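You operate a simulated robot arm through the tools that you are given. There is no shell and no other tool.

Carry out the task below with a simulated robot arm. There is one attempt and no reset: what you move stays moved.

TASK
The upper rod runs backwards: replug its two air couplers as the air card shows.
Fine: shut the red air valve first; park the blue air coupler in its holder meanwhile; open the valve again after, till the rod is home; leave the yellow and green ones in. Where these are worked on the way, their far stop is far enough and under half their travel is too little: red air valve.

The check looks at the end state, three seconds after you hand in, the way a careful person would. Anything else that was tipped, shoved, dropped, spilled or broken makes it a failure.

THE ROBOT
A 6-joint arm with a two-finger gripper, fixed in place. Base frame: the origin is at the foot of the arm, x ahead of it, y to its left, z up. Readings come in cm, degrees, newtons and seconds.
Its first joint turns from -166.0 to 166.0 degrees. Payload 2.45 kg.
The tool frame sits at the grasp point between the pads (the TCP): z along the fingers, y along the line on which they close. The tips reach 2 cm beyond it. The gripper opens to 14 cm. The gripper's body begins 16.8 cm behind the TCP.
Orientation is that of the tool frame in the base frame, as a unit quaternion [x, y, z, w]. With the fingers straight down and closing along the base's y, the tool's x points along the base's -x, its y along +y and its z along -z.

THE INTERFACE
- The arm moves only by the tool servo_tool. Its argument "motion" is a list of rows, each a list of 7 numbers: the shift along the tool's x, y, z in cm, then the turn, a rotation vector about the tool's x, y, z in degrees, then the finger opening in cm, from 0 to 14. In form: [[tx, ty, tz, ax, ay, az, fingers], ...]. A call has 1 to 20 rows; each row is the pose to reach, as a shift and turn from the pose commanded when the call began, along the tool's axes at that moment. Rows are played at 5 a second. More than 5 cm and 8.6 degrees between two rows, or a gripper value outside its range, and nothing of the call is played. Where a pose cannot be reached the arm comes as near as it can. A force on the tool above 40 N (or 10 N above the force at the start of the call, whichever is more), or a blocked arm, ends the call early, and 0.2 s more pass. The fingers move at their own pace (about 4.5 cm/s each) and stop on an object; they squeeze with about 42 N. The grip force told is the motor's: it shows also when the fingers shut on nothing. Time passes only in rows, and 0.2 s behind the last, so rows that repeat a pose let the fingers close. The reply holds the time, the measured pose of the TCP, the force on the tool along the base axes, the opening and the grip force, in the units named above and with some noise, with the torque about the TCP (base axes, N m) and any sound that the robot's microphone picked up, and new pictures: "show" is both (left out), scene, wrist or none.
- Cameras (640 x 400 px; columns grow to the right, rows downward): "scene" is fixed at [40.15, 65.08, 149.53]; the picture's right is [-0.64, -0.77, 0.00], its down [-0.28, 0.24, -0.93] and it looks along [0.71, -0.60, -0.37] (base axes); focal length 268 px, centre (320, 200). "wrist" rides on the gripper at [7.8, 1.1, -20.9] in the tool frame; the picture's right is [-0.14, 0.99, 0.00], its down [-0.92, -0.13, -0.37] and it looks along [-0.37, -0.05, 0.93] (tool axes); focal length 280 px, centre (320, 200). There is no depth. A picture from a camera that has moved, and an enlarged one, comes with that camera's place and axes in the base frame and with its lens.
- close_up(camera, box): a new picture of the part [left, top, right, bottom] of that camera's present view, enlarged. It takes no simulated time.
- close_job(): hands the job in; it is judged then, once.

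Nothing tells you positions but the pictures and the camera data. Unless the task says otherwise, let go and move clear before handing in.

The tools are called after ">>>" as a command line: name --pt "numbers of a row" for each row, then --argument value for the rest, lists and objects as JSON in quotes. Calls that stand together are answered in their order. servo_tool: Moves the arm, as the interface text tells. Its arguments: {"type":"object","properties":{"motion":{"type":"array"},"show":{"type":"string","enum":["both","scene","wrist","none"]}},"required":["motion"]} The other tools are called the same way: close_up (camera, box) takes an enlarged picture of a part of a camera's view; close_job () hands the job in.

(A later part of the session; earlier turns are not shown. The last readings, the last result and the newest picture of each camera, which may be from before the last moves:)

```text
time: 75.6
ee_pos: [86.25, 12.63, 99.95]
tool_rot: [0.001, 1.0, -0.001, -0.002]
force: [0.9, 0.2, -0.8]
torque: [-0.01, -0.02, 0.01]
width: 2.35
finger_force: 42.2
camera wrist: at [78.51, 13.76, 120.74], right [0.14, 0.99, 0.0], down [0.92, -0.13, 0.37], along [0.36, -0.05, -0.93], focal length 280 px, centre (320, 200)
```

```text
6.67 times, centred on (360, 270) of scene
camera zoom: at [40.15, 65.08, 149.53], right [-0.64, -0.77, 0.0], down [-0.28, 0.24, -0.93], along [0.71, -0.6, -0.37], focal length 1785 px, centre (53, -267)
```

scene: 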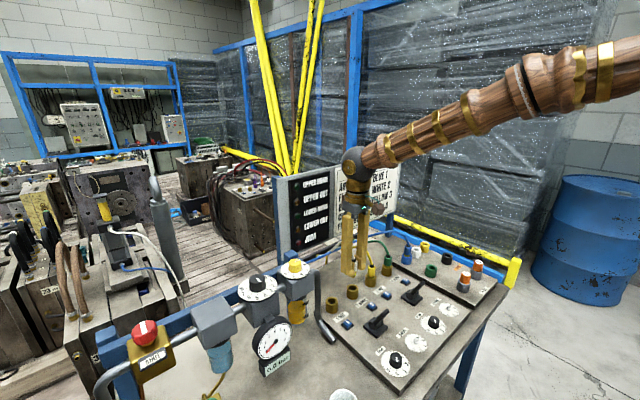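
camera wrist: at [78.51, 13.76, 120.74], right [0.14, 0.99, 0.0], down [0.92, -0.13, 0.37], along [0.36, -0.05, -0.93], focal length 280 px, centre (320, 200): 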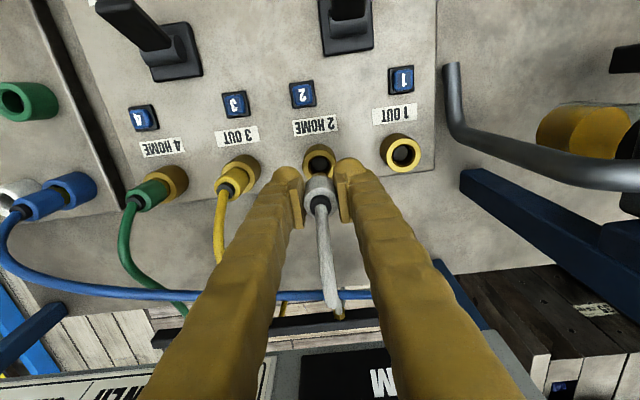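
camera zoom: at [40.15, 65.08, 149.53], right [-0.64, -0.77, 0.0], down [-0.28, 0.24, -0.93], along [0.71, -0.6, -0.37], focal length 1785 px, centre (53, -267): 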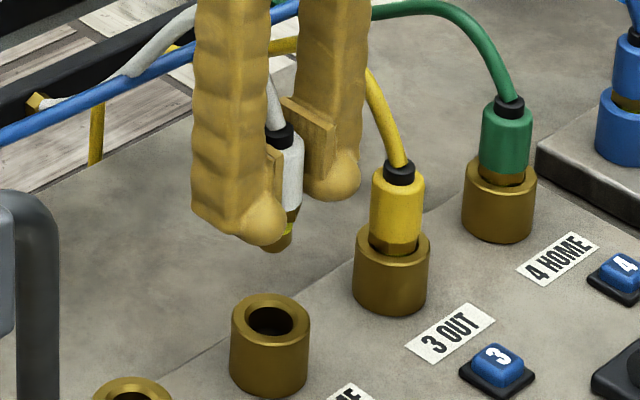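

Alignment over socket 2 matches the pose where blue came out. I lower the white coupler into socket 2, watching force.

>>> servo_tool --pt "0 0 1.5 0 0 0 0" --pt "0 0 3 0 0 0 0" --pt "0 0 4 0 0 0 0" --pt "0 0 4.8 0 0 0 0" --pt "0 0 5.4 0 0 0 0" --pt "0 0 5.4 0 0 0 0" --show "none"

>>> close_up --camera "wrist" --box '[270, 100, 370, 200]'

>>> close_up --camera "scene" --box '[330, 250, 390, 310]'

```text
time: 77.0
ee_pos: [86.12, 12.48, 94.57]
tool_rot: [0.0, 1.0, -0.001, 0.0]
force: [1.0, 0.0, -0.6]
torque: [0.0, 0.01, 0.01]
width: 2.34
finger_force: 42.0
```

```text
4.00 times, centred on (320, 150) of wrist
camera zoom: at [78.47, 13.73, 115.4], right [0.14, 0.99, 0.0], down [0.92, -0.13, 0.37], along [0.36, -0.05, -0.93], focal length 1122 px, centre (320, 400)
```

zoom: 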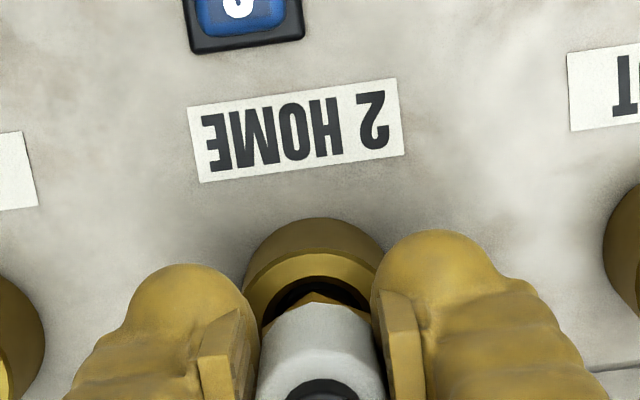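

```text
6.67 times, centred on (360, 280) of scene
camera zoom: at [40.15, 65.08, 149.53], right [-0.64, -0.77, 0.0], down [-0.28, 0.24, -0.93], along [0.71, -0.6, -0.37], focal length 1785 px, centre (53, -333)
```

zoom: 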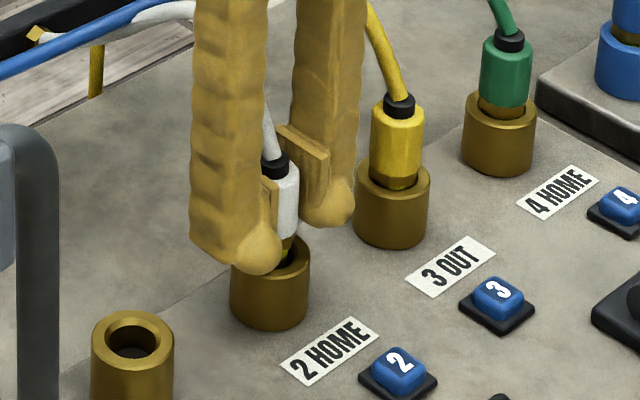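

The nipple is in with no side load. I push down in small steps until it latches.

>>> servo_tool --pt "0 0 0.2 0 0 0 0" --pt "0 0 0.4 0 0 0 0" --pt "0 0 0.6 0 0 0 0" --pt "0 0 0.75 0 0 0 0" --pt "0 0 0.85 0 0 0 0" --pt "0 0 0.85 0 0 0 0" --show "none"

>>> close_up --camera "scene" --box '[330, 250, 390, 310]'

```text
time: 78.4
ee_pos: [86.23, 12.59, 93.86]
tool_rot: [0.0, 1.0, -0.001, 0.0]
force: [-11.9, -2.1, 33.5]
torque: [-0.11, 0.5, -0.01]
width: 2.33
finger_force: 41.7
```

```text
6.67 times, centred on (360, 280) of scene
camera zoom: at [40.15, 65.08, 149.53], right [-0.64, -0.77, 0.0], down [-0.28, 0.24, -0.93], along [0.71, -0.6, -0.37], focal length 1785 px, centre (53, -333)
```

zoom: 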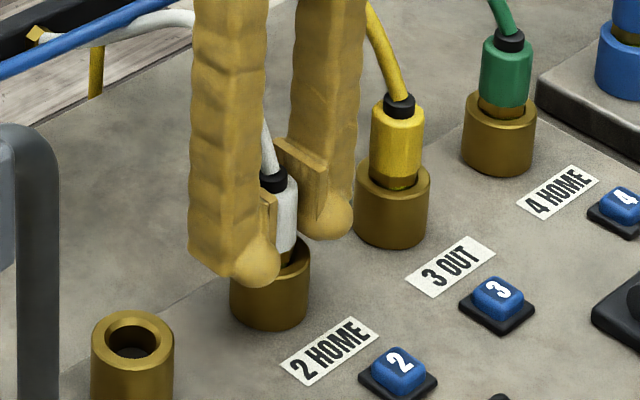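

I'm at about the seated height with 33 N push, though no click was reported. I test with a gentle pull.

>>> servo_tool --pt "0 0 -0.1 0 0 0 0" --pt "0 0 -0.2 0 0 0 0" --pt "0 0 -0.3 0 0 0 0" --pt "0 0 -0.3 0 0 0 0" --show "none"

```text
time: 79.4
ee_pos: [86.22, 12.5, 93.92]
tool_rot: [0.0, 1.0, -0.002, -0.001]
force: [15.0, 2.6, -23.1]
torque: [0.1, -0.61, 0.04]
width: 2.35
finger_force: 41.8
```

It resists a 23 N pull, so white is latched in socket 2. I relax, let go and rise to check visually.

>>> servo_tool --pt "0 0 0.08 0 0 0 0" --pt "0 0 0.08 0 0 0 2.5" --pt "0 0 0.08 0 0 0 3.6" --pt "0 0 0.08 0 0 0 4.2" --pt "0 0 0.08 0 0 0 4.2" --pt "0 0 -2 0 0 0 4.2" --pt "0 0 -5 0 0 0 4.2" --pt "0 0 -9 0 0 0 4.2" --pt "0 0 -13 0 0 0 4.2" --pt "0 0 -13 0 0 0 4.2" --show "wrist"

>>> close_up --camera "scene" --box '[330, 250, 400, 310]'

>>> close_up --camera "wrist" --box '[240, 90, 400, 220]'

```text
time: 81.6
ee_pos: [86.23, 12.63, 107.21]
tool_rot: [0.0, 1.0, -0.001, -0.002]
force: [0.1, 0.4, 0.1]
torque: [0.04, 0.03, -0.02]
width: 4.18
finger_force: 0.1
camera wrist: at [78.52, 13.87, 127.96], right [0.14, 0.99, 0.0], down [0.92, -0.13, 0.37], along [0.36, -0.05, -0.93], focal length 280 px, centre (320, 200)
```

wrist: 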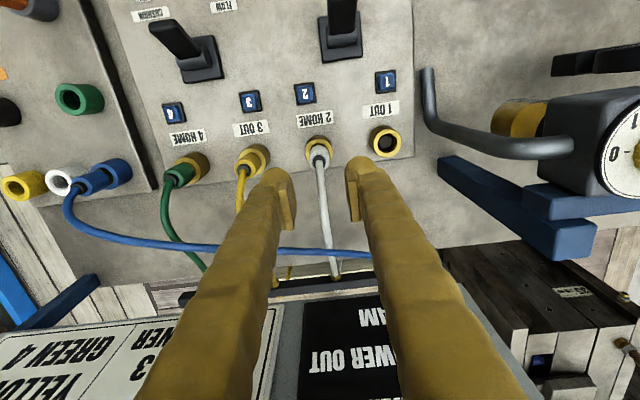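

```text
6.67 times, centred on (365, 280) of scene
camera zoom: at [40.15, 65.08, 149.53], right [-0.64, -0.77, 0.0], down [-0.28, 0.24, -0.93], along [0.71, -0.6, -0.37], focal length 1785 px, centre (20, -333)
```

zoom: 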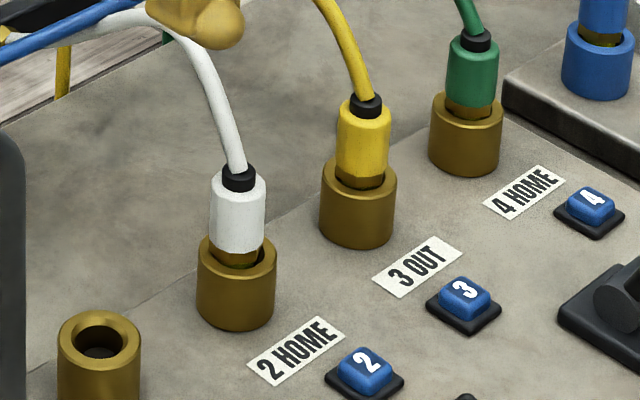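

```text
3.08 times, centred on (320, 155) of wrist
camera zoom: at [78.52, 13.87, 127.96], right [0.14, 0.99, 0.0], down [0.92, -0.13, 0.37], along [0.36, -0.05, -0.93], focal length 863 px, centre (320, 338)
```

zoom: 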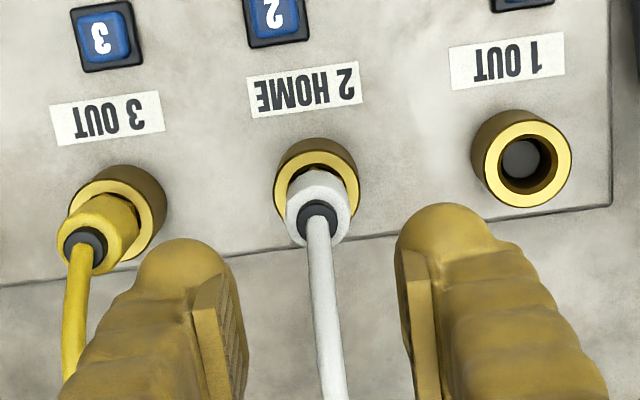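

I zoom in tightly to compare white's seating in socket 2 with the untouched yellow one.

>>> close_up --camera "scene" --box '[342, 260, 392, 302]'

>>> close_up --camera "wrist" --box '[300, 120, 340, 180]'

>>> close_up --camera "wrist" --box '[235, 130, 285, 190]'

```text
9.52 times, centred on (367, 281) of scene
camera zoom: at [40.15, 65.08, 149.53], right [-0.64, -0.77, 0.0], down [-0.28, 0.24, -0.93], along [0.71, -0.6, -0.37], focal length 2550 px, centre (-128, -571)
```

zoom: 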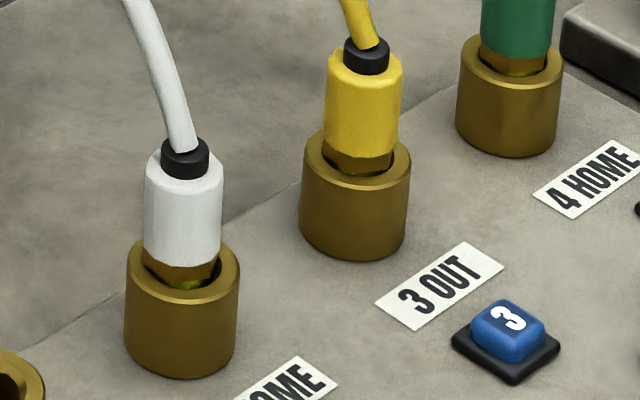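

```text
6.67 times, centred on (320, 150) of wrist
camera zoom: at [78.52, 13.87, 127.96], right [0.14, 0.99, 0.0], down [0.92, -0.13, 0.37], along [0.36, -0.05, -0.93], focal length 1869 px, centre (320, 533)
```

zoom: 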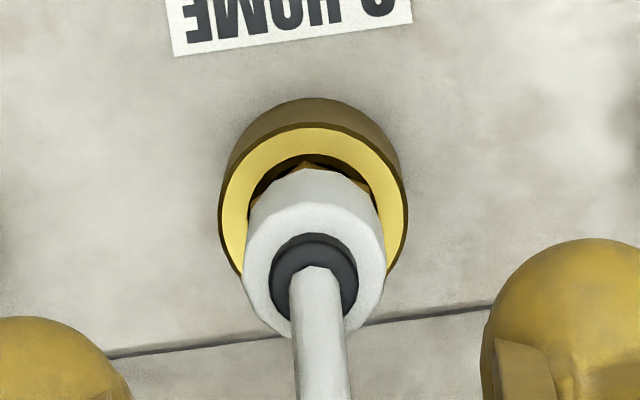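

```text
6.67 times, centred on (260, 160) of wrist
camera zoom: at [78.52, 13.87, 127.96], right [0.14, 0.99, 0.0], down [0.92, -0.13, 0.37], along [0.36, -0.05, -0.93], focal length 1869 px, centre (720, 467)
```

zoom: 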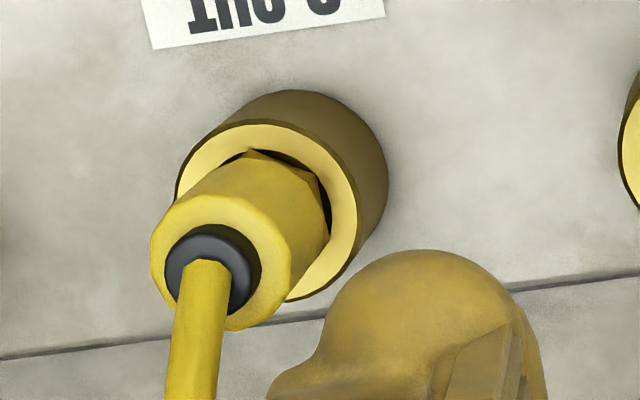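

A hint of the yellow band shows under white, unlike yellow's. I'll compare at maximum zoom.

>>> close_up --camera "scene" --box '[350, 272, 372, 292]'

>>> close_up --camera "scene" --box '[370, 262, 392, 282]'

>>> close_up --camera "scene" --box '[382, 252, 404, 272]'

```text
16.00 times, centred on (361, 282) of scene
camera zoom: at [40.15, 65.08, 149.53], right [-0.64, -0.77, 0.0], down [-0.28, 0.24, -0.93], along [0.71, -0.6, -0.37], focal length 4284 px, centre (-336, -1112)
```

zoom: 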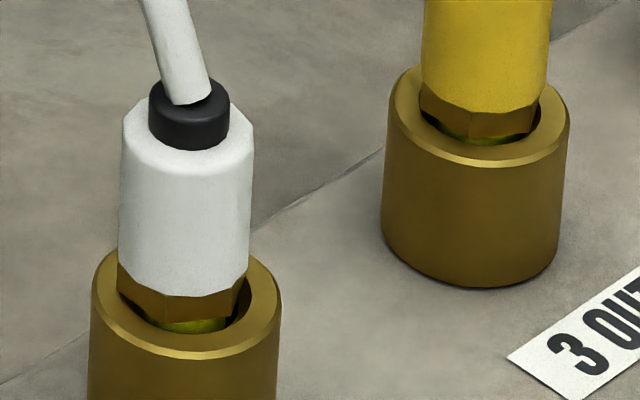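

```text
16.00 times, centred on (381, 272) of scene
camera zoom: at [40.15, 65.08, 149.53], right [-0.64, -0.77, 0.0], down [-0.28, 0.24, -0.93], along [0.71, -0.6, -0.37], focal length 4284 px, centre (-656, -952)
```

zoom: 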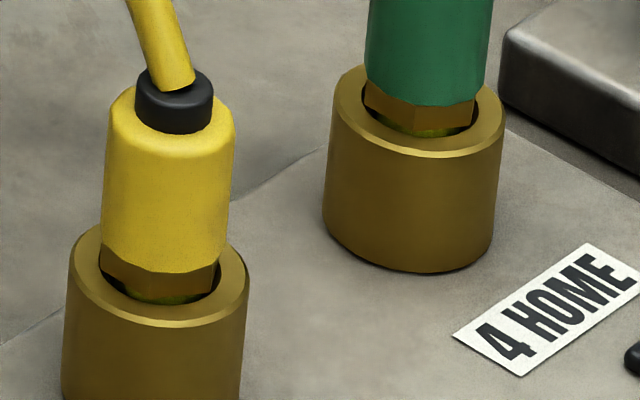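

```text
16.00 times, centred on (393, 262) of scene
camera zoom: at [40.15, 65.08, 149.53], right [-0.64, -0.77, 0.0], down [-0.28, 0.24, -0.93], along [0.71, -0.6, -0.37], focal length 4284 px, centre (-848, -792)
```

zoom: 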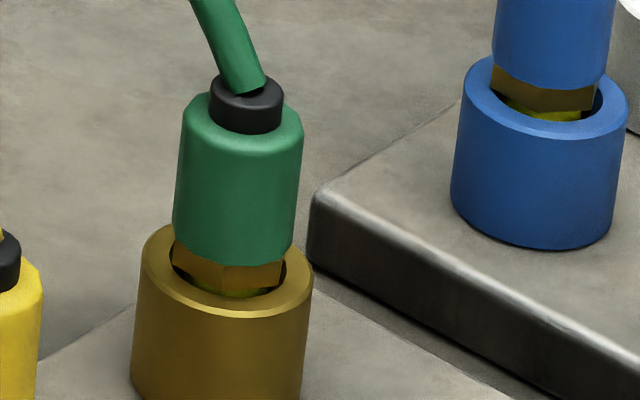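

White may be about 1.5 mm short of fully home. I'll regrip it and push again squarely, holding the push a moment.

>>> servo_tool --pt "0 0 4 0 0 0 4.2" --pt "0 0 8 0 0 0 4.2" --pt "0 0 11 0 0 0 4.0" --pt "0 0 13.0 0 0 0 4.0" --pt "0 0 13.0 0 0 0 4.0" --pt "0 0 13.0 0 0 0 2.8" --pt "0 0 13.0 0 0 0 1.5" --pt "0 0 13.0 0 0 0 0" --pt "0 0 13.0 0 0 0 0" --show "none"

>>> servo_tool --pt "0 0 0.05 0 0 0 0" --pt "0 0 0.1 0 0 0 0" --pt "0 0 0.1 0 0 0 0" --show "none"

>>> servo_tool --pt "0 0 0.05 0 0 0 0" --pt "0 0 0.1 0 0 0 0" --pt "0 0 0.1 0 0 0 0" --show "none"

```text
time: 83.6
ee_pos: [86.16, 12.57, 94.08]
tool_rot: [-0.001, 1.0, -0.002, -0.001]
force: [0.3, -1.4, -2.2]
torque: [-0.01, -0.02, 0.01]
width: 2.35
finger_force: 41.7
```

```text
time: 84.4
ee_pos: [86.17, 12.55, 94.02]
tool_rot: [0.0, 1.0, -0.001, 0.0]
force: [-6.1, -0.5, 17.6]
torque: [-0.01, 0.29, -0.04]
width: 2.33
finger_force: 41.9
```

```text
time: 85.2
ee_pos: [86.14, 12.47, 93.83]
tool_rot: [0.0, 1.0, -0.001, -0.001]
force: [-6.4, 0.0, 34.7]
torque: [-0.01, 0.28, -0.01]
width: 2.34
finger_force: 42.1
```

Force is 35 N; I press a touch more and then view the result.

>>> servo_tool --pt "0 0 0.05 0 0 0 0" --pt "0 0 0.1 0 0 0 0" --pt "0 0 0.15 0 0 0 0" --pt "0 0 0.15 0 0 0 0" --pt "0 0 0.15 0 0 0 0" --show "none"

>>> close_up --camera "scene" --box '[350, 272, 372, 292]'

>>> close_up --camera "wrist" --box '[295, 145, 345, 200]'

```text
time: 86.4
ee_pos: [86.19, 12.53, 93.7]
tool_rot: [0.0, 1.0, -0.001, 0.0]
force: [10.9, -1.6, 32.0]
torque: [-0.07, -0.52, -0.03]
width: 2.32
finger_force: 41.8
```

```text
16.00 times, centred on (361, 282) of scene
camera zoom: at [40.15, 65.08, 149.53], right [-0.64, -0.77, 0.0], down [-0.28, 0.24, -0.93], along [0.71, -0.6, -0.37], focal length 4284 px, centre (-336, -1112)
```

zoom: 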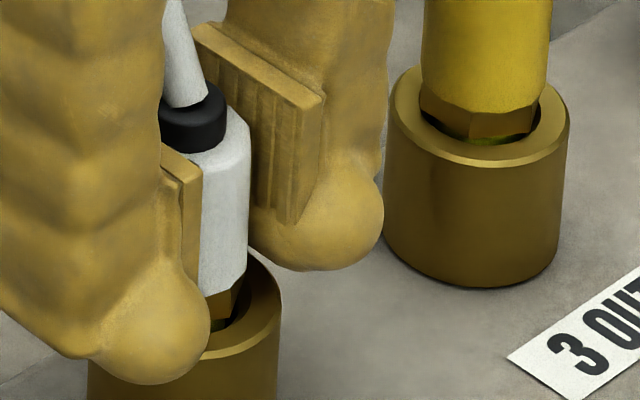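

```text
7.27 times, centred on (320, 172) of wrist
camera zoom: at [78.44, 13.77, 114.53], right [0.14, 0.99, 0.0], down [0.92, -0.13, 0.37], along [0.37, -0.05, -0.93], focal length 2039 px, centre (320, 400)
```

zoom: 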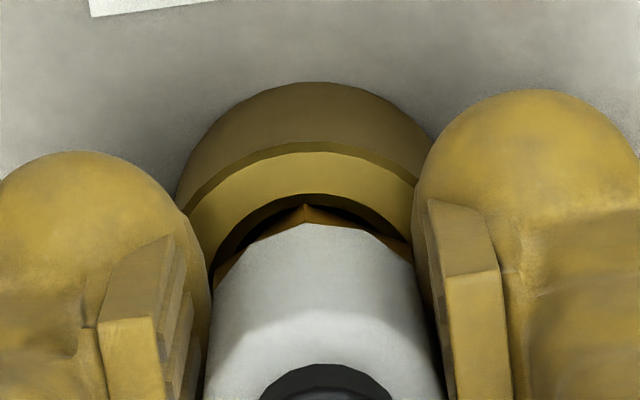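

I'll release now without pulling and compare its height with the yellow one again.

>>> servo_tool --pt "0 0 -0.05 0 0 0 0" --pt "0 0 -0.08 0 0 0 2.5" --pt "0 0 -0.08 0 0 0 3.6" --pt "0 0 -0.08 0 0 0 4.2" --pt "0 0 -0.08 0 0 0 4.2" --pt "0 0 -2 0 0 0 4.2" --pt "0 0 -5 0 0 0 4.2" --pt "0 0 -9 0 0 0 4.2" --pt "0 0 -13.5 0 0 0 4.2" --pt "0 0 -13.5 0 0 0 4.2" --show "none"

>>> close_up --camera "scene" --box '[350, 272, 372, 292]'

>>> close_up --camera "wrist" --box '[240, 90, 400, 220]'

```text
time: 88.6
ee_pos: [86.24, 12.52, 107.39]
tool_rot: [0.0, 1.0, -0.002, -0.001]
force: [0.8, 0.6, 0.0]
torque: [0.01, 0.0, -0.01]
width: 4.2
finger_force: 0.1
```

```text
16.00 times, centred on (361, 282) of scene
camera zoom: at [40.15, 65.08, 149.53], right [-0.64, -0.77, 0.0], down [-0.28, 0.24, -0.93], along [0.71, -0.6, -0.37], focal length 4284 px, centre (-336, -1112)
```

zoom: 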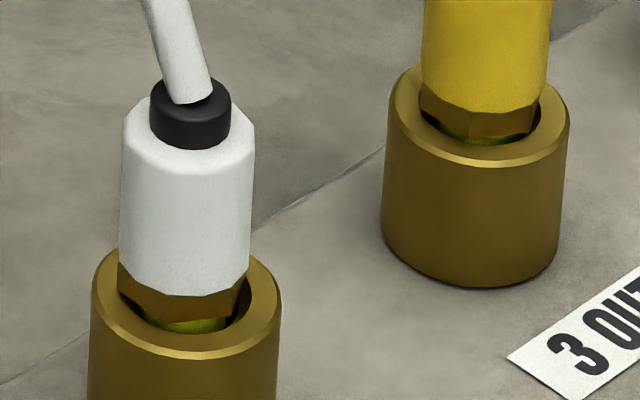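

```text
3.08 times, centred on (320, 155) of wrist
camera zoom: at [78.46, 13.82, 128.02], right [0.14, 0.99, 0.0], down [0.92, -0.13, 0.37], along [0.36, -0.05, -0.93], focal length 863 px, centre (320, 338)
```

zoom: 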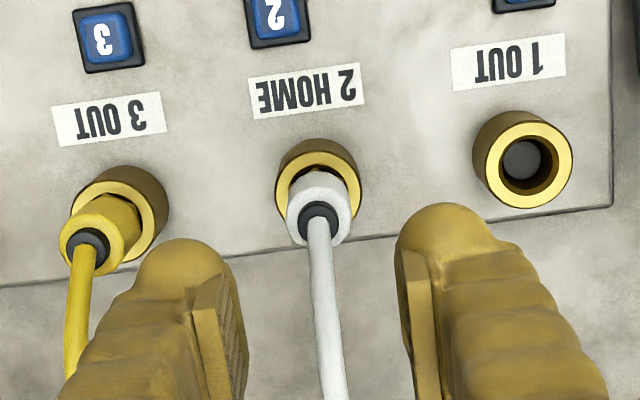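

White still sits roughly 1.5–2 mm proud, because my grip slips at about 33 N. I'll push on its shoulder instead, straddling the black collar with the fingertips.

>>> servo_tool --pt "0 0.05 4 0 0 0 3.6" --pt "0 0.05 7 0 0 0 2.8" --pt "0 0.05 9.2 0 0 0 2.6" --pt "0 0.05 9.2 0 0 0 2.0" --pt "0 0.05 9.2 0 0 0 1.75" --pt "0 0.05 9.2 0 0 0 1.75" --show "none"

>>> close_up --camera "scene" --box '[345, 260, 375, 292]'

>>> close_up --camera "wrist" --box '[280, 130, 360, 210]'

```text
time: 90.0
ee_pos: [86.31, 12.69, 98.17]
tool_rot: [0.0, 1.0, -0.001, 0.0]
force: [-0.4, -0.4, -0.6]
torque: [-0.02, -0.01, -0.05]
width: 1.74
finger_force: 0.2
```

```text
12.50 times, centred on (360, 276) of scene
camera zoom: at [40.15, 65.08, 149.53], right [-0.64, -0.77, 0.0], down [-0.28, 0.24, -0.93], along [0.71, -0.6, -0.37], focal length 3346 px, centre (-180, -750)
```

zoom: 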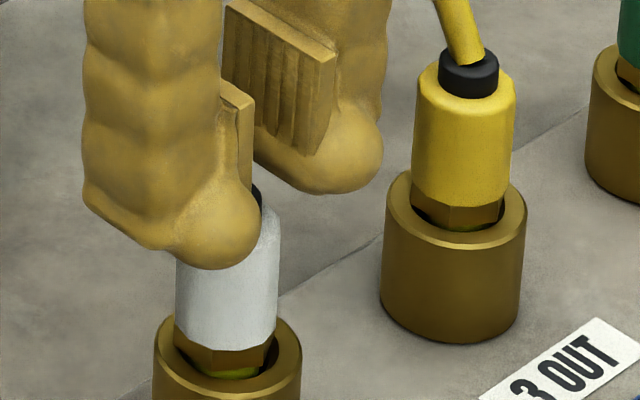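

```text
5.00 times, centred on (320, 170) of wrist
camera zoom: at [78.52, 13.78, 118.87], right [0.14, 0.99, 0.0], down [0.92, -0.13, 0.37], along [0.36, -0.05, -0.93], focal length 1402 px, centre (320, 350)
```

zoom: 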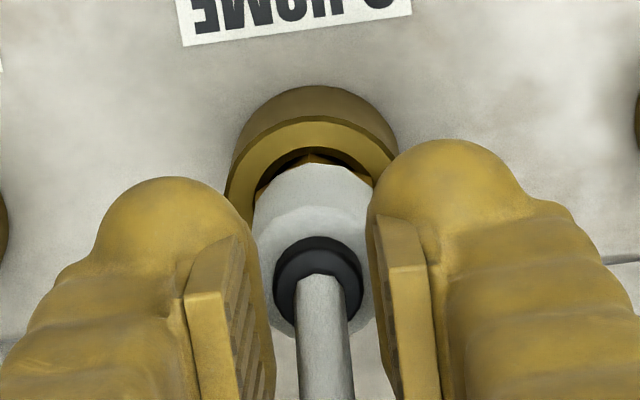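

The fingertip balls would slide off the shoulder at this opening. I rise slightly, narrow to just around the hose, and press on the collar top instead.

>>> servo_tool --pt "0.05 -0.03 -0.8 0 0 0 1.75" --pt "0.05 -0.03 -0.8 0 0 0 1.0" --pt "0.05 -0.03 -0.8 0 0 0 1.0" --pt "0.05 -0.03 -0.4 0 0 0 1.0" --pt "0.05 -0.03 0 0 0 0 1.0" --pt "0.05 -0.03 0.15 0 0 0 1.0" --pt "0.05 -0.03 0.15 0 0 0 1.0" --show "none"

>>> close_up --camera "wrist" --box '[280, 130, 360, 210]'

>>> close_up --camera "scene" --box '[345, 260, 375, 292]'

```text
time: 91.6
ee_pos: [86.18, 12.51, 97.94]
tool_rot: [0.0, 1.0, -0.001, -0.001]
force: [-0.5, 0.4, 2.7]
torque: [-0.02, -0.03, -0.01]
width: 1.03
finger_force: 0.1
```

```text
5.00 times, centred on (320, 170) of wrist
camera zoom: at [78.42, 13.82, 118.65], right [0.14, 0.99, 0.0], down [0.92, -0.13, 0.37], along [0.36, -0.05, -0.93], focal length 1402 px, centre (320, 350)
```

zoom: 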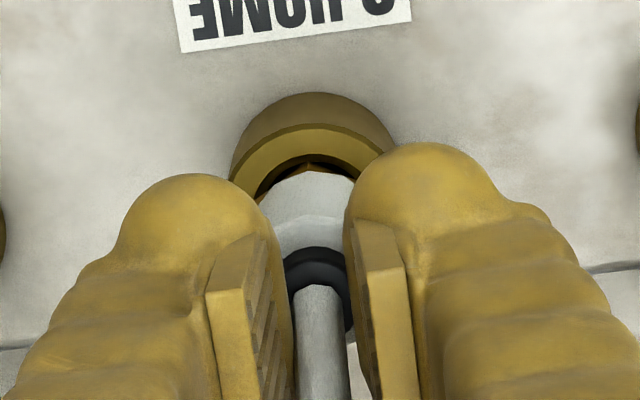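

```text
12.50 times, centred on (360, 276) of scene
camera zoom: at [40.15, 65.08, 149.53], right [-0.64, -0.77, 0.0], down [-0.28, 0.24, -0.93], along [0.71, -0.6, -0.37], focal length 3346 px, centre (-180, -750)
```

zoom: 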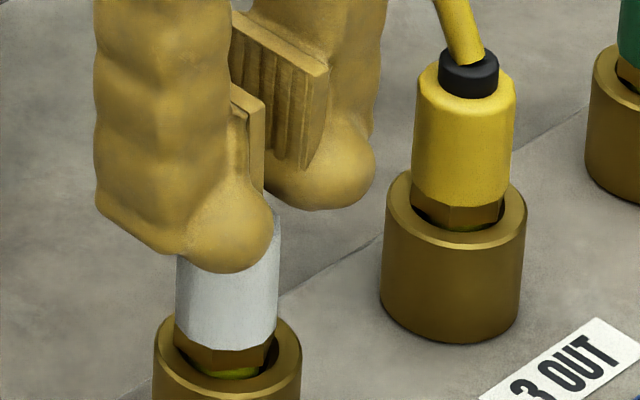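

Light contact on the collar at z=97.9. I press straight down in small steps.

>>> servo_tool --pt "0 0 0.05 0 0 0 1.0" --pt "0 0 0.1 0 0 0 1.0" --pt "0 0 0.15 0 0 0 1.0" --pt "0 0 0.15 0 0 0 1.0" --show "none"

>>> servo_tool --pt "0 0 0.05 0 0 0 1.0" --pt "0 0 0.1 0 0 0 1.0" --pt "0 0 0.1 0 0 0 1.0" --show "none"

```text
time: 92.6
ee_pos: [86.22, 12.74, 97.74]
tool_rot: [0.0, 1.0, -0.001, 0.0]
force: [0.9, -1.7, 21.3]
torque: [-0.19, -0.04, 0.0]
width: 1.06
finger_force: 0.6
```

```text
time: 93.4
ee_pos: [86.25, 12.5, 97.79]
tool_rot: [0.0, 1.0, -0.001, 0.0]
force: [0.0, -5.9, 37.9]
torque: [-0.46, -0.09, -0.03]
width: 1.17
finger_force: 0.7
```

38 N straight down now. I check the seating while pressing.

>>> close_up --camera "scene" --box '[345, 260, 375, 292]'

>>> servo_tool --pt "0 0 0.03 0 0 0 1.0" --pt "0 0 0.06 0 0 0 1.0" --pt "0 0 0.06 0 0 0 1.0" --show "none"

>>> close_up --camera "scene" --box '[345, 260, 375, 292]'

```text
12.50 times, centred on (360, 276) of scene
camera zoom: at [40.15, 65.08, 149.53], right [-0.64, -0.77, 0.0], down [-0.28, 0.24, -0.93], along [0.71, -0.6, -0.37], focal length 3346 px, centre (-180, -750)
```

zoom: 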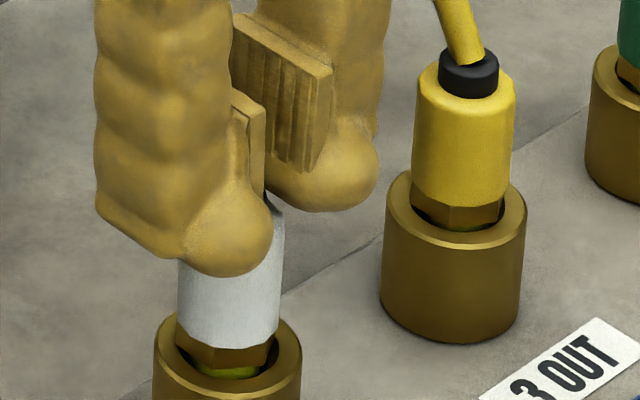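

```text
time: 94.1
ee_pos: [86.16, 12.53, 97.81]
tool_rot: [0.0, 1.0, -0.001, 0.001]
force: [-0.5, -1.0, 12.8]
torque: [-0.16, -0.05, -0.02]
width: 1.01
finger_force: 0.8
stopped in row 3: the force on the tool passed its limit at 49 N (the readings are from after the stop); the commanded pose is now the measured one
```

```text
12.50 times, centred on (360, 276) of scene
camera zoom: at [40.15, 65.08, 149.53], right [-0.64, -0.77, 0.0], down [-0.28, 0.24, -0.93], along [0.71, -0.6, -0.37], focal length 3346 px, centre (-180, -750)
```

zoom: 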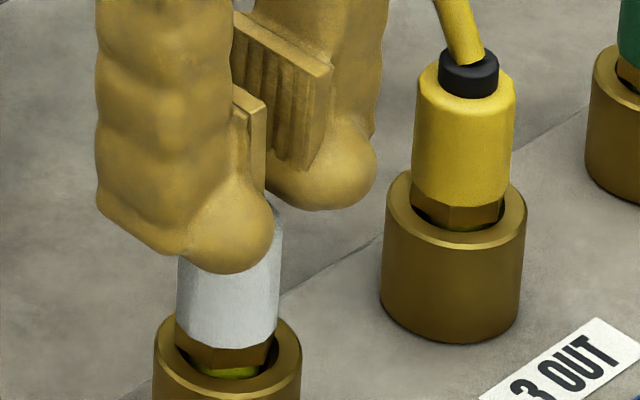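

Even at 49 N it doesn't move: it is at its hard stop, just sitting off-centre by 1 mm in the bore, and it held a 23 N pull, so white is home. I go back for the blue coupler in its holder.

>>> servo_tool --pt "0 0 -1 0 0 0 1.2" --pt "0 0 -5 0 0 0 2.5" --pt "0 0 -9 0 0 0 4.2" --pt "0 0 -11 0 0 0 4.2" --pt "0 -4.5 -11 0 0 0 4.2" --pt "0.1 -9 -11 0 0 0 4.2" --pt "0.15 -13.5 -11 0 0 0 4.2" --pt "0.2 -18 -11 0 0 0 4.2" --pt "0.3 -22.5 -11 0 0 0 4.2" --pt "0.4 -27 -11 0 0 0 4.2" --pt "0.4 -29.5 -10 0 0 0 4.2" --pt "0.4 -29.5 -10 0 0 0 4.2" --show "both"

>>> close_up --camera "wrist" --box '[240, 90, 400, 220]'

>>> close_up --camera "scene" --box '[330, 255, 400, 315]'

```text
time: 96.7
ee_pos: [85.9, -16.88, 107.87]
tool_rot: [0.0, 1.0, -0.001, 0.0]
force: [0.1, 0.4, 0.4]
torque: [0.03, 0.01, -0.03]
width: 4.16
finger_force: 0.0
camera wrist: at [77.99, -15.71, 128.65], right [0.14, 0.99, 0.0], down [0.92, -0.13, 0.37], along [0.37, -0.05, -0.93], focal length 280 px, centre (320, 200)
```

scene: 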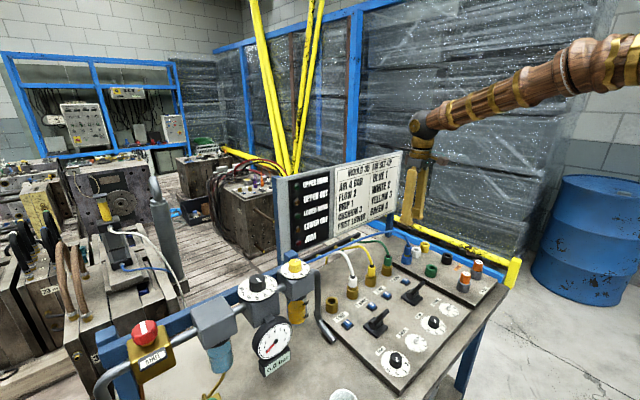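
wrist: 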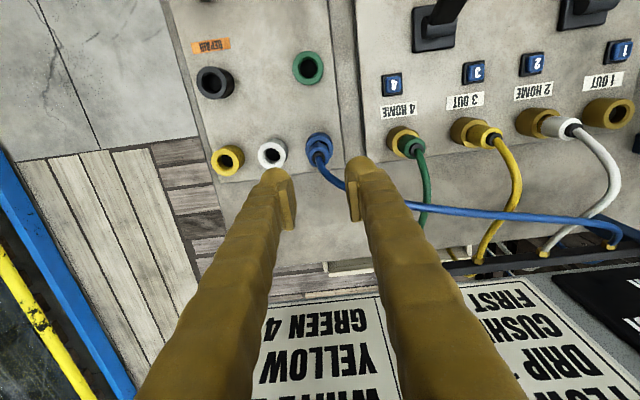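

```text
3.08 times, centred on (320, 155) of wrist
camera zoom: at [77.99, -15.71, 128.65], right [0.14, 0.99, 0.0], down [0.92, -0.13, 0.37], along [0.37, -0.05, -0.93], focal length 863 px, centre (320, 338)
```

zoom: 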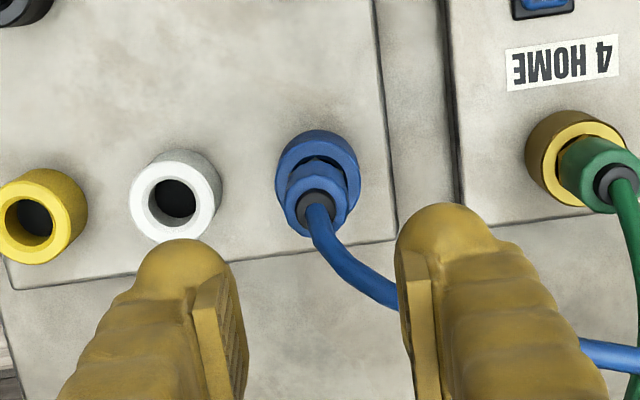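

```text
6.67 times, centred on (365, 285) of scene
camera zoom: at [40.15, 65.08, 149.53], right [-0.64, -0.77, 0.0], down [-0.28, 0.24, -0.93], along [0.71, -0.6, -0.37], focal length 1785 px, centre (20, -367)
```

zoom: 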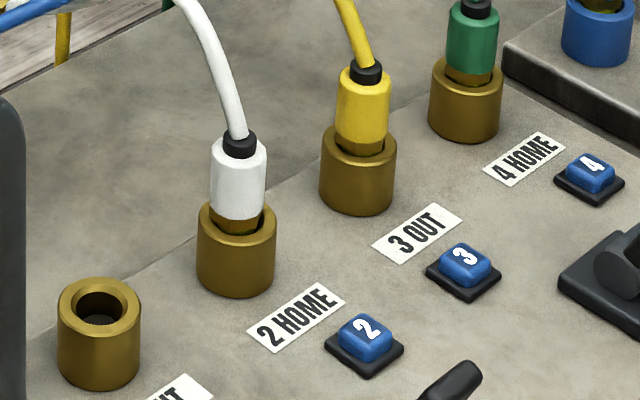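

White matches the earlier seated height of blue. Now I check how blue stands in the holder before gripping it.

>>> close_up --camera "scene" --box '[395, 230, 430, 270]'

>>> close_up --camera "wrist" --box '[290, 120, 350, 180]'

```text
10.00 times, centred on (412, 250) of scene
camera zoom: at [40.15, 65.08, 149.53], right [-0.64, -0.77, 0.0], down [-0.28, 0.24, -0.93], along [0.71, -0.6, -0.37], focal length 2677 px, centre (-605, -300)
```

zoom: 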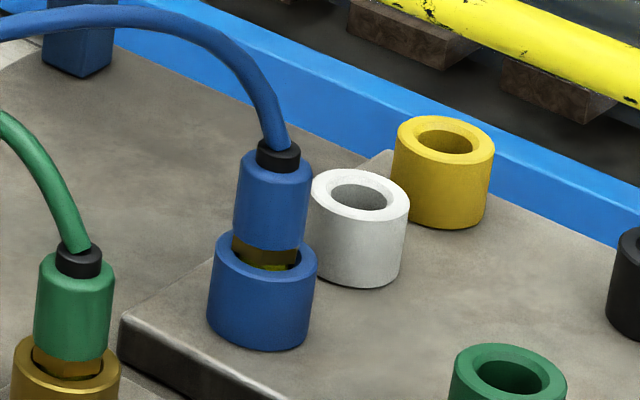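

```text
6.67 times, centred on (320, 150) of wrist
camera zoom: at [77.99, -15.71, 128.65], right [0.14, 0.99, 0.0], down [0.92, -0.13, 0.37], along [0.37, -0.05, -0.93], focal length 1869 px, centre (320, 533)
```

zoom: 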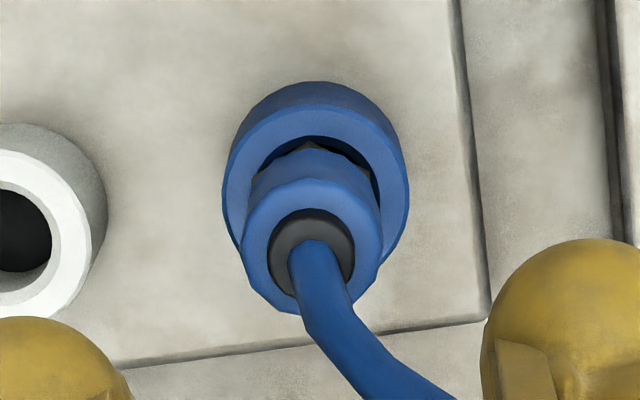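

Blue is upright at (85.8, -16.95). I descend and grip it.

>>> servo_tool --pt "0 -0.05 4 0 0 0 4.2" --pt "0 -0.05 8 0 0 0 4.2" --pt "0 -0.05 11 0 0 0 4.2" --pt "0 -0.05 13.5 0 0 0 4.2" --pt "0 -0.05 14.2 0 0 0 4.2" --pt "0 -0.05 14.2 0 0 0 4.2" --pt "0 -0.05 14.2 0 0 0 3" --pt "0 -0.05 14.2 0 0 0 2" --pt "0 -0.05 14.2 0 0 0 0.5" --pt "0 -0.05 14.2 0 0 0 0" --pt "0 -0.05 14.2 0 0 0 0" --show "none"

>>> close_up --camera "scene" --box '[395, 230, 430, 270]'

>>> close_up --camera "wrist" --box '[280, 130, 360, 210]'

```text
time: 99.1
ee_pos: [85.87, -16.93, 93.68]
tool_rot: [0.0, 1.0, -0.001, 0.0]
force: [-0.5, 0.2, 0.1]
torque: [0.03, 0.03, 0.0]
width: 2.32
finger_force: 42.0
```

```text
10.00 times, centred on (412, 250) of scene
camera zoom: at [40.15, 65.08, 149.53], right [-0.64, -0.77, 0.0], down [-0.28, 0.24, -0.93], along [0.71, -0.6, -0.37], focal length 2677 px, centre (-605, -300)
```

zoom: 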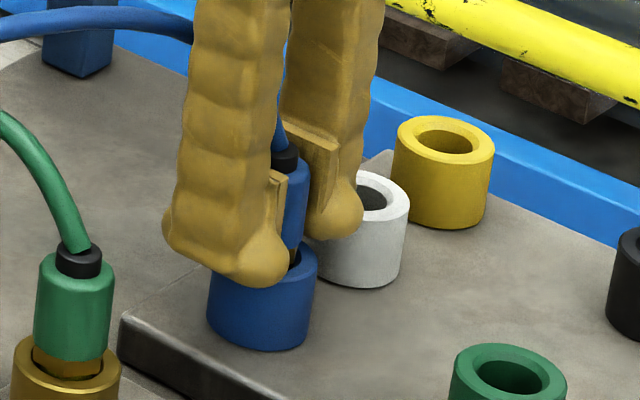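

```text
5.00 times, centred on (320, 170) of wrist
camera zoom: at [78.05, -15.78, 114.41], right [0.14, 0.99, 0.0], down [0.92, -0.13, 0.37], along [0.37, -0.05, -0.93], focal length 1402 px, centre (320, 350)
```

zoom: 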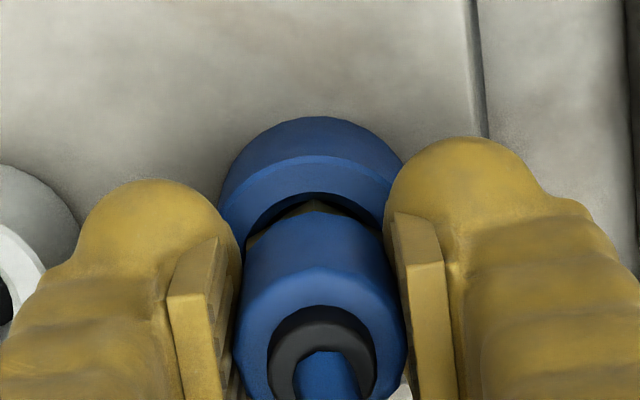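

Blue is gripped in the holder. I lift it out and carry it over to socket 1.

>>> servo_tool --pt "0 0 -1 0 0 0 0" --pt "0 0 -3 0 0 0 0" --pt "0 0 -7 0 0 0 0" --pt "0 0 -11.5 0 0 0 0" --pt "0 2 -14 0 0 0 0" --pt "0 6.5 -14 0 0 0 0" --pt "-0.05 11 -14 0 0 0 0" --pt "-0.1 15.5 -14 0 0 0 0" --pt "-0.15 20 -14 0 0 0 0" --pt "-0.2 24.5 -14 0 0 0 0" --pt "-0.25 29 -14 0 0 0 0" --pt "-0.3 33.5 -14 0 0 0 0" --pt "-0.37 37 -12 0 0 0 0" --pt "-0.37 38.62 -9 0 0 0 0" --pt "-0.37 38.62 -6.5 0 0 0 0" --pt "-0.37 38.62 -6.5 0 0 0 0" --show "both"

>>> close_up --camera "wrist" --box '[270, 100, 370, 200]'

>>> close_up --camera "scene" --box '[320, 240, 380, 310]'

```text
time: 102.5
ee_pos: [86.13, 21.56, 100.03]
tool_rot: [-0.001, 1.0, -0.002, 0.0]
force: [0.6, 0.4, -0.5]
torque: [0.0, -0.04, 0.02]
width: 2.31
finger_force: 41.7
camera wrist: at [78.26, 22.86, 120.73], right [0.14, 0.99, 0.0], down [0.92, -0.13, 0.37], along [0.36, -0.05, -0.93], focal length 280 px, centre (320, 200)
```

scene: 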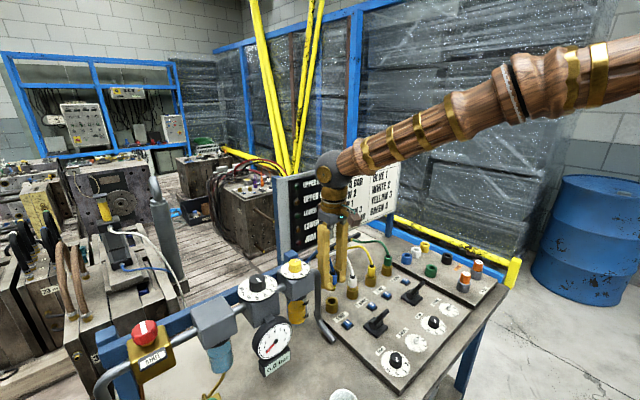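
wrist: 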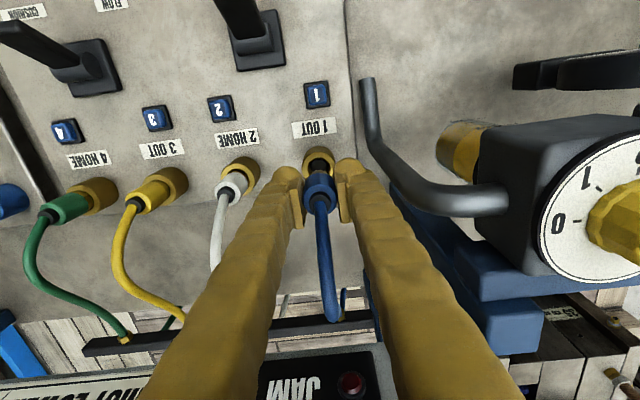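

```text
4.00 times, centred on (320, 150) of wrist
camera zoom: at [78.26, 22.86, 120.73], right [0.14, 0.99, 0.0], down [0.92, -0.13, 0.37], along [0.36, -0.05, -0.93], focal length 1122 px, centre (320, 400)
```

zoom: 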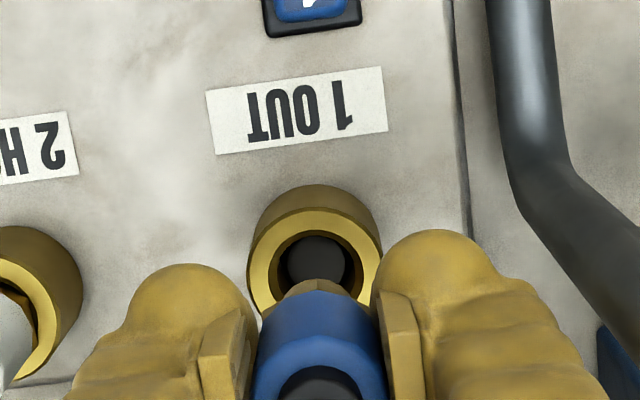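

```text
5.71 times, centred on (350, 275) of scene
camera zoom: at [40.15, 65.08, 149.53], right [-0.64, -0.77, 0.0], down [-0.28, 0.24, -0.93], along [0.71, -0.6, -0.37], focal length 1530 px, centre (149, -229)
```

zoom: 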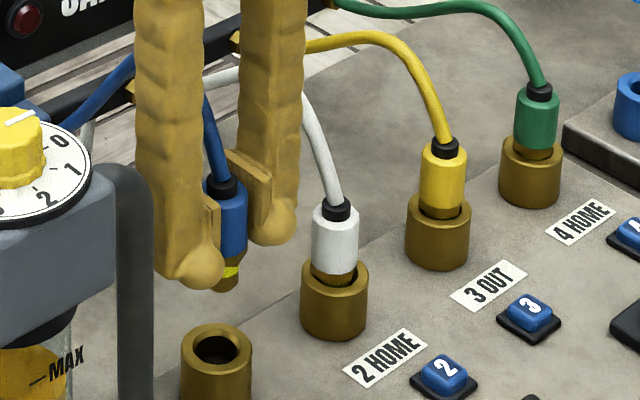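

Socket 1's rim shows I'm about 2 mm short in x. I correct that and lower the blue coupler towards the socket.

>>> servo_tool --pt "-0.2 -0.05 0.5 0 0 0 0" --pt "-0.2 -0.05 2 0 0 0 0" --pt "-0.2 -0.05 3.3 0 0 0 0" --pt "-0.2 -0.05 4.3 0 0 0 0" --pt "-0.2 -0.05 5.0 0 0 0 0" --pt "-0.2 -0.05 5.0 0 0 0 0" --show "none"

>>> close_up --camera "wrist" --box '[270, 100, 370, 200]'

>>> close_up --camera "scene" --box '[320, 250, 380, 310]'

```text
time: 103.9
ee_pos: [86.24, 21.56, 94.89]
tool_rot: [0.001, 1.0, -0.001, 0.0]
force: [0.3, -0.2, -0.9]
torque: [0.01, -0.02, -0.02]
width: 2.3
finger_force: 41.9
```

```text
4.00 times, centred on (320, 150) of wrist
camera zoom: at [78.53, 22.8, 115.7], right [0.14, 0.99, 0.0], down [0.92, -0.13, 0.37], along [0.37, -0.05, -0.93], focal length 1122 px, centre (320, 400)
```

zoom: 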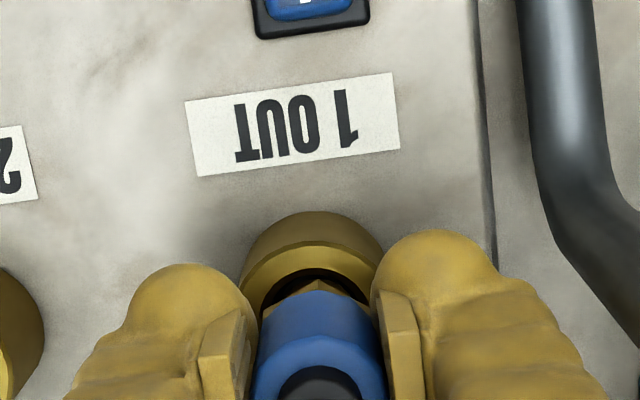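

```text
6.67 times, centred on (350, 280) of scene
camera zoom: at [40.15, 65.08, 149.53], right [-0.64, -0.77, 0.0], down [-0.28, 0.24, -0.93], along [0.71, -0.6, -0.37], focal length 1785 px, centre (120, -333)
```

zoom: 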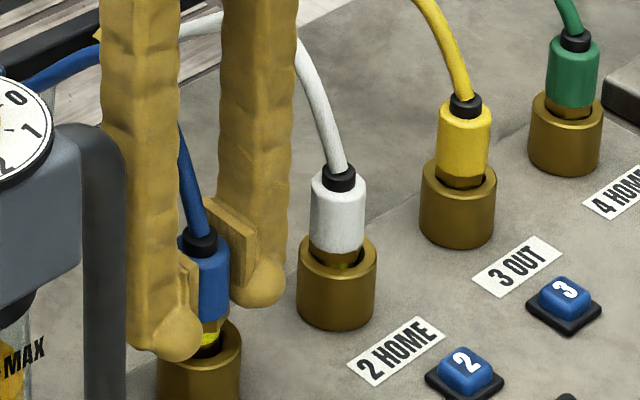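

Blue's nipple is in socket 1 with no side load. I push down in steps until it latches.

>>> servo_tool --pt "0 0 0.2 0 0 0 0" --pt "0 0 0.4 0 0 0 0" --pt "0 0 0.6 0 0 0 0" --pt "0 0 0.8 0 0 0 0" --pt "0 0 0.9 0 0 0 0" --pt "0 0 0.9 0 0 0 0" --show "none"

```text
time: 105.3
ee_pos: [86.4, 21.61, 94.02]
tool_rot: [0.0, 1.0, 0.0, 0.0]
force: [-0.9, 0.4, 2.9]
torque: [0.0, 0.01, 0.01]
width: 2.36
finger_force: 41.8
```

Only 3 N so far; I keep pushing in 1 mm steps.

>>> servo_tool --pt "0 0 0.1 0 0 0 0" --pt "0 0 0.2 0 0 0 0" --pt "0 0 0.25 0 0 0 0" --pt "0 0 0.25 0 0 0 0" --show "none"

>>> close_up --camera "scene" --box '[320, 250, 380, 310]'

```text
time: 106.3
ee_pos: [86.35, 21.52, 93.66]
tool_rot: [-0.001, 1.0, -0.002, 0.0]
force: [0.7, -0.5, -8.9]
torque: [-0.04, -0.07, -0.03]
width: 2.36
finger_force: 41.6
```

```text
6.67 times, centred on (350, 280) of scene
camera zoom: at [40.15, 65.08, 149.53], right [-0.64, -0.77, 0.0], down [-0.28, 0.24, -0.93], along [0.71, -0.6, -0.37], focal length 1785 px, centre (120, -333)
```

zoom: 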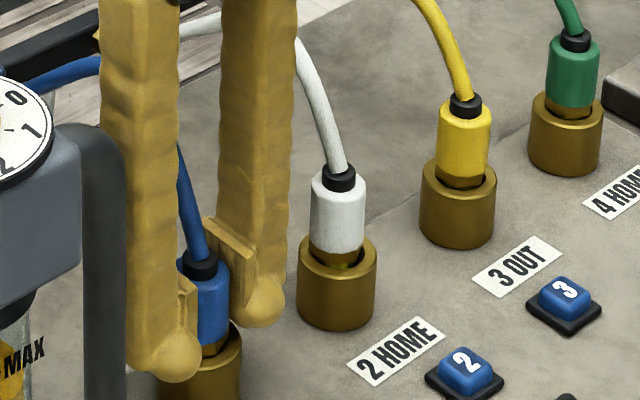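

Blue snapped down and now pulls on the tool, with low insertion force; that means white, which needed >33 N, is probably jammed off-centre rather than seated. First I verify blue with a gentle pull.

>>> servo_tool --pt "0 0 -0.05 0 0 0 0" --pt "0 0 -0.1 0 0 0 0" --pt "0 0 -0.1 0 0 0 0" --show "none"

```text
time: 107.1
ee_pos: [86.35, 21.42, 93.68]
tool_rot: [0.0, 1.0, -0.003, -0.001]
force: [7.3, 1.0, -32.4]
torque: [0.01, -0.35, 0.0]
width: 2.39
finger_force: 42.3
```

Blue holds 32 N: latched in socket 1. I relax, release and rise to look at both.

>>> servo_tool --pt "0 0 0.08 0 0 0 0" --pt "0 0 0.1 0 0 0 2.5" --pt "0 0 0.1 0 0 0 3.6" --pt "0 0 0.1 0 0 0 4.0" --pt "0 0 0.1 0 0 0 4.0" --pt "0 0 -2 0 0 0 4.0" --pt "0 0 -5 0 0 0 4.0" --pt "0 0 -9 0 0 0 4.0" --pt "0 0 -13.5 0 0 0 4.0" --pt "0 0 -13.5 0 0 0 4.0" --show "wrist"

>>> close_up --camera "scene" --box '[335, 265, 385, 310]'

>>> close_up --camera "wrist" --box '[200, 100, 360, 220]'

```text
time: 109.3
ee_pos: [86.48, 21.57, 107.31]
tool_rot: [0.0, 1.0, -0.001, 0.0]
force: [-0.9, 0.3, 0.4]
torque: [-0.03, 0.02, 0.03]
width: 4.02
finger_force: 0.1
camera wrist: at [78.61, 22.77, 128.17], right [0.14, 0.99, 0.0], down [0.92, -0.13, 0.37], along [0.36, -0.05, -0.93], focal length 280 px, centre (320, 200)
```

wrist: 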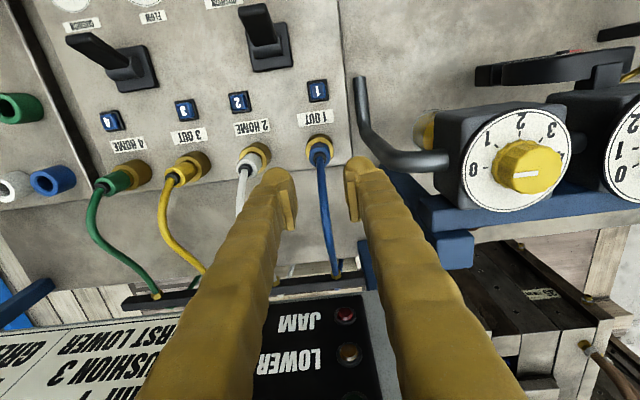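

```text
8.89 times, centred on (360, 288) of scene
camera zoom: at [40.15, 65.08, 149.53], right [-0.64, -0.77, 0.0], down [-0.28, 0.24, -0.93], along [0.71, -0.6, -0.37], focal length 2380 px, centre (-36, -578)
```

zoom: 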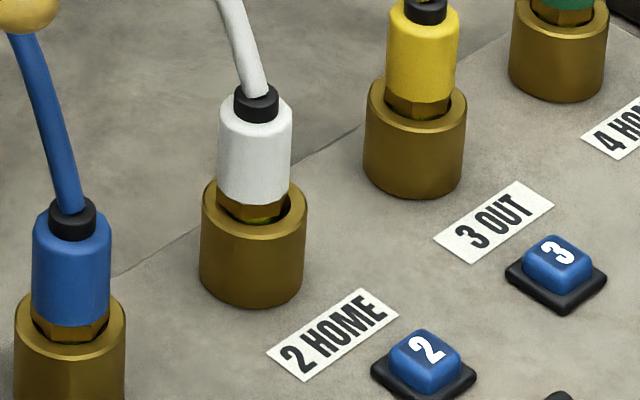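

```text
3.33 times, centred on (280, 160) of wrist
camera zoom: at [78.61, 22.77, 128.17], right [0.14, 0.99, 0.0], down [0.92, -0.13, 0.37], along [0.36, -0.05, -0.93], focal length 935 px, centre (453, 333)
```

zoom: 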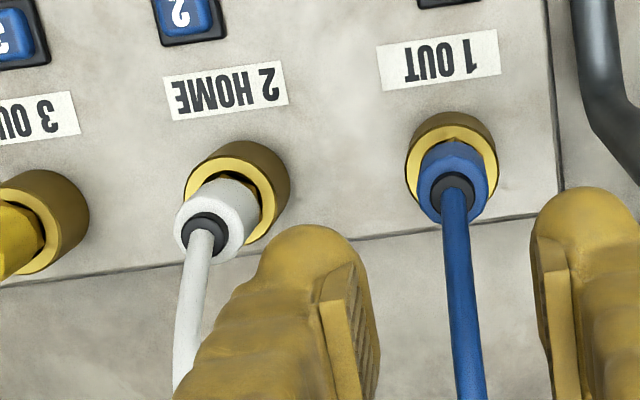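

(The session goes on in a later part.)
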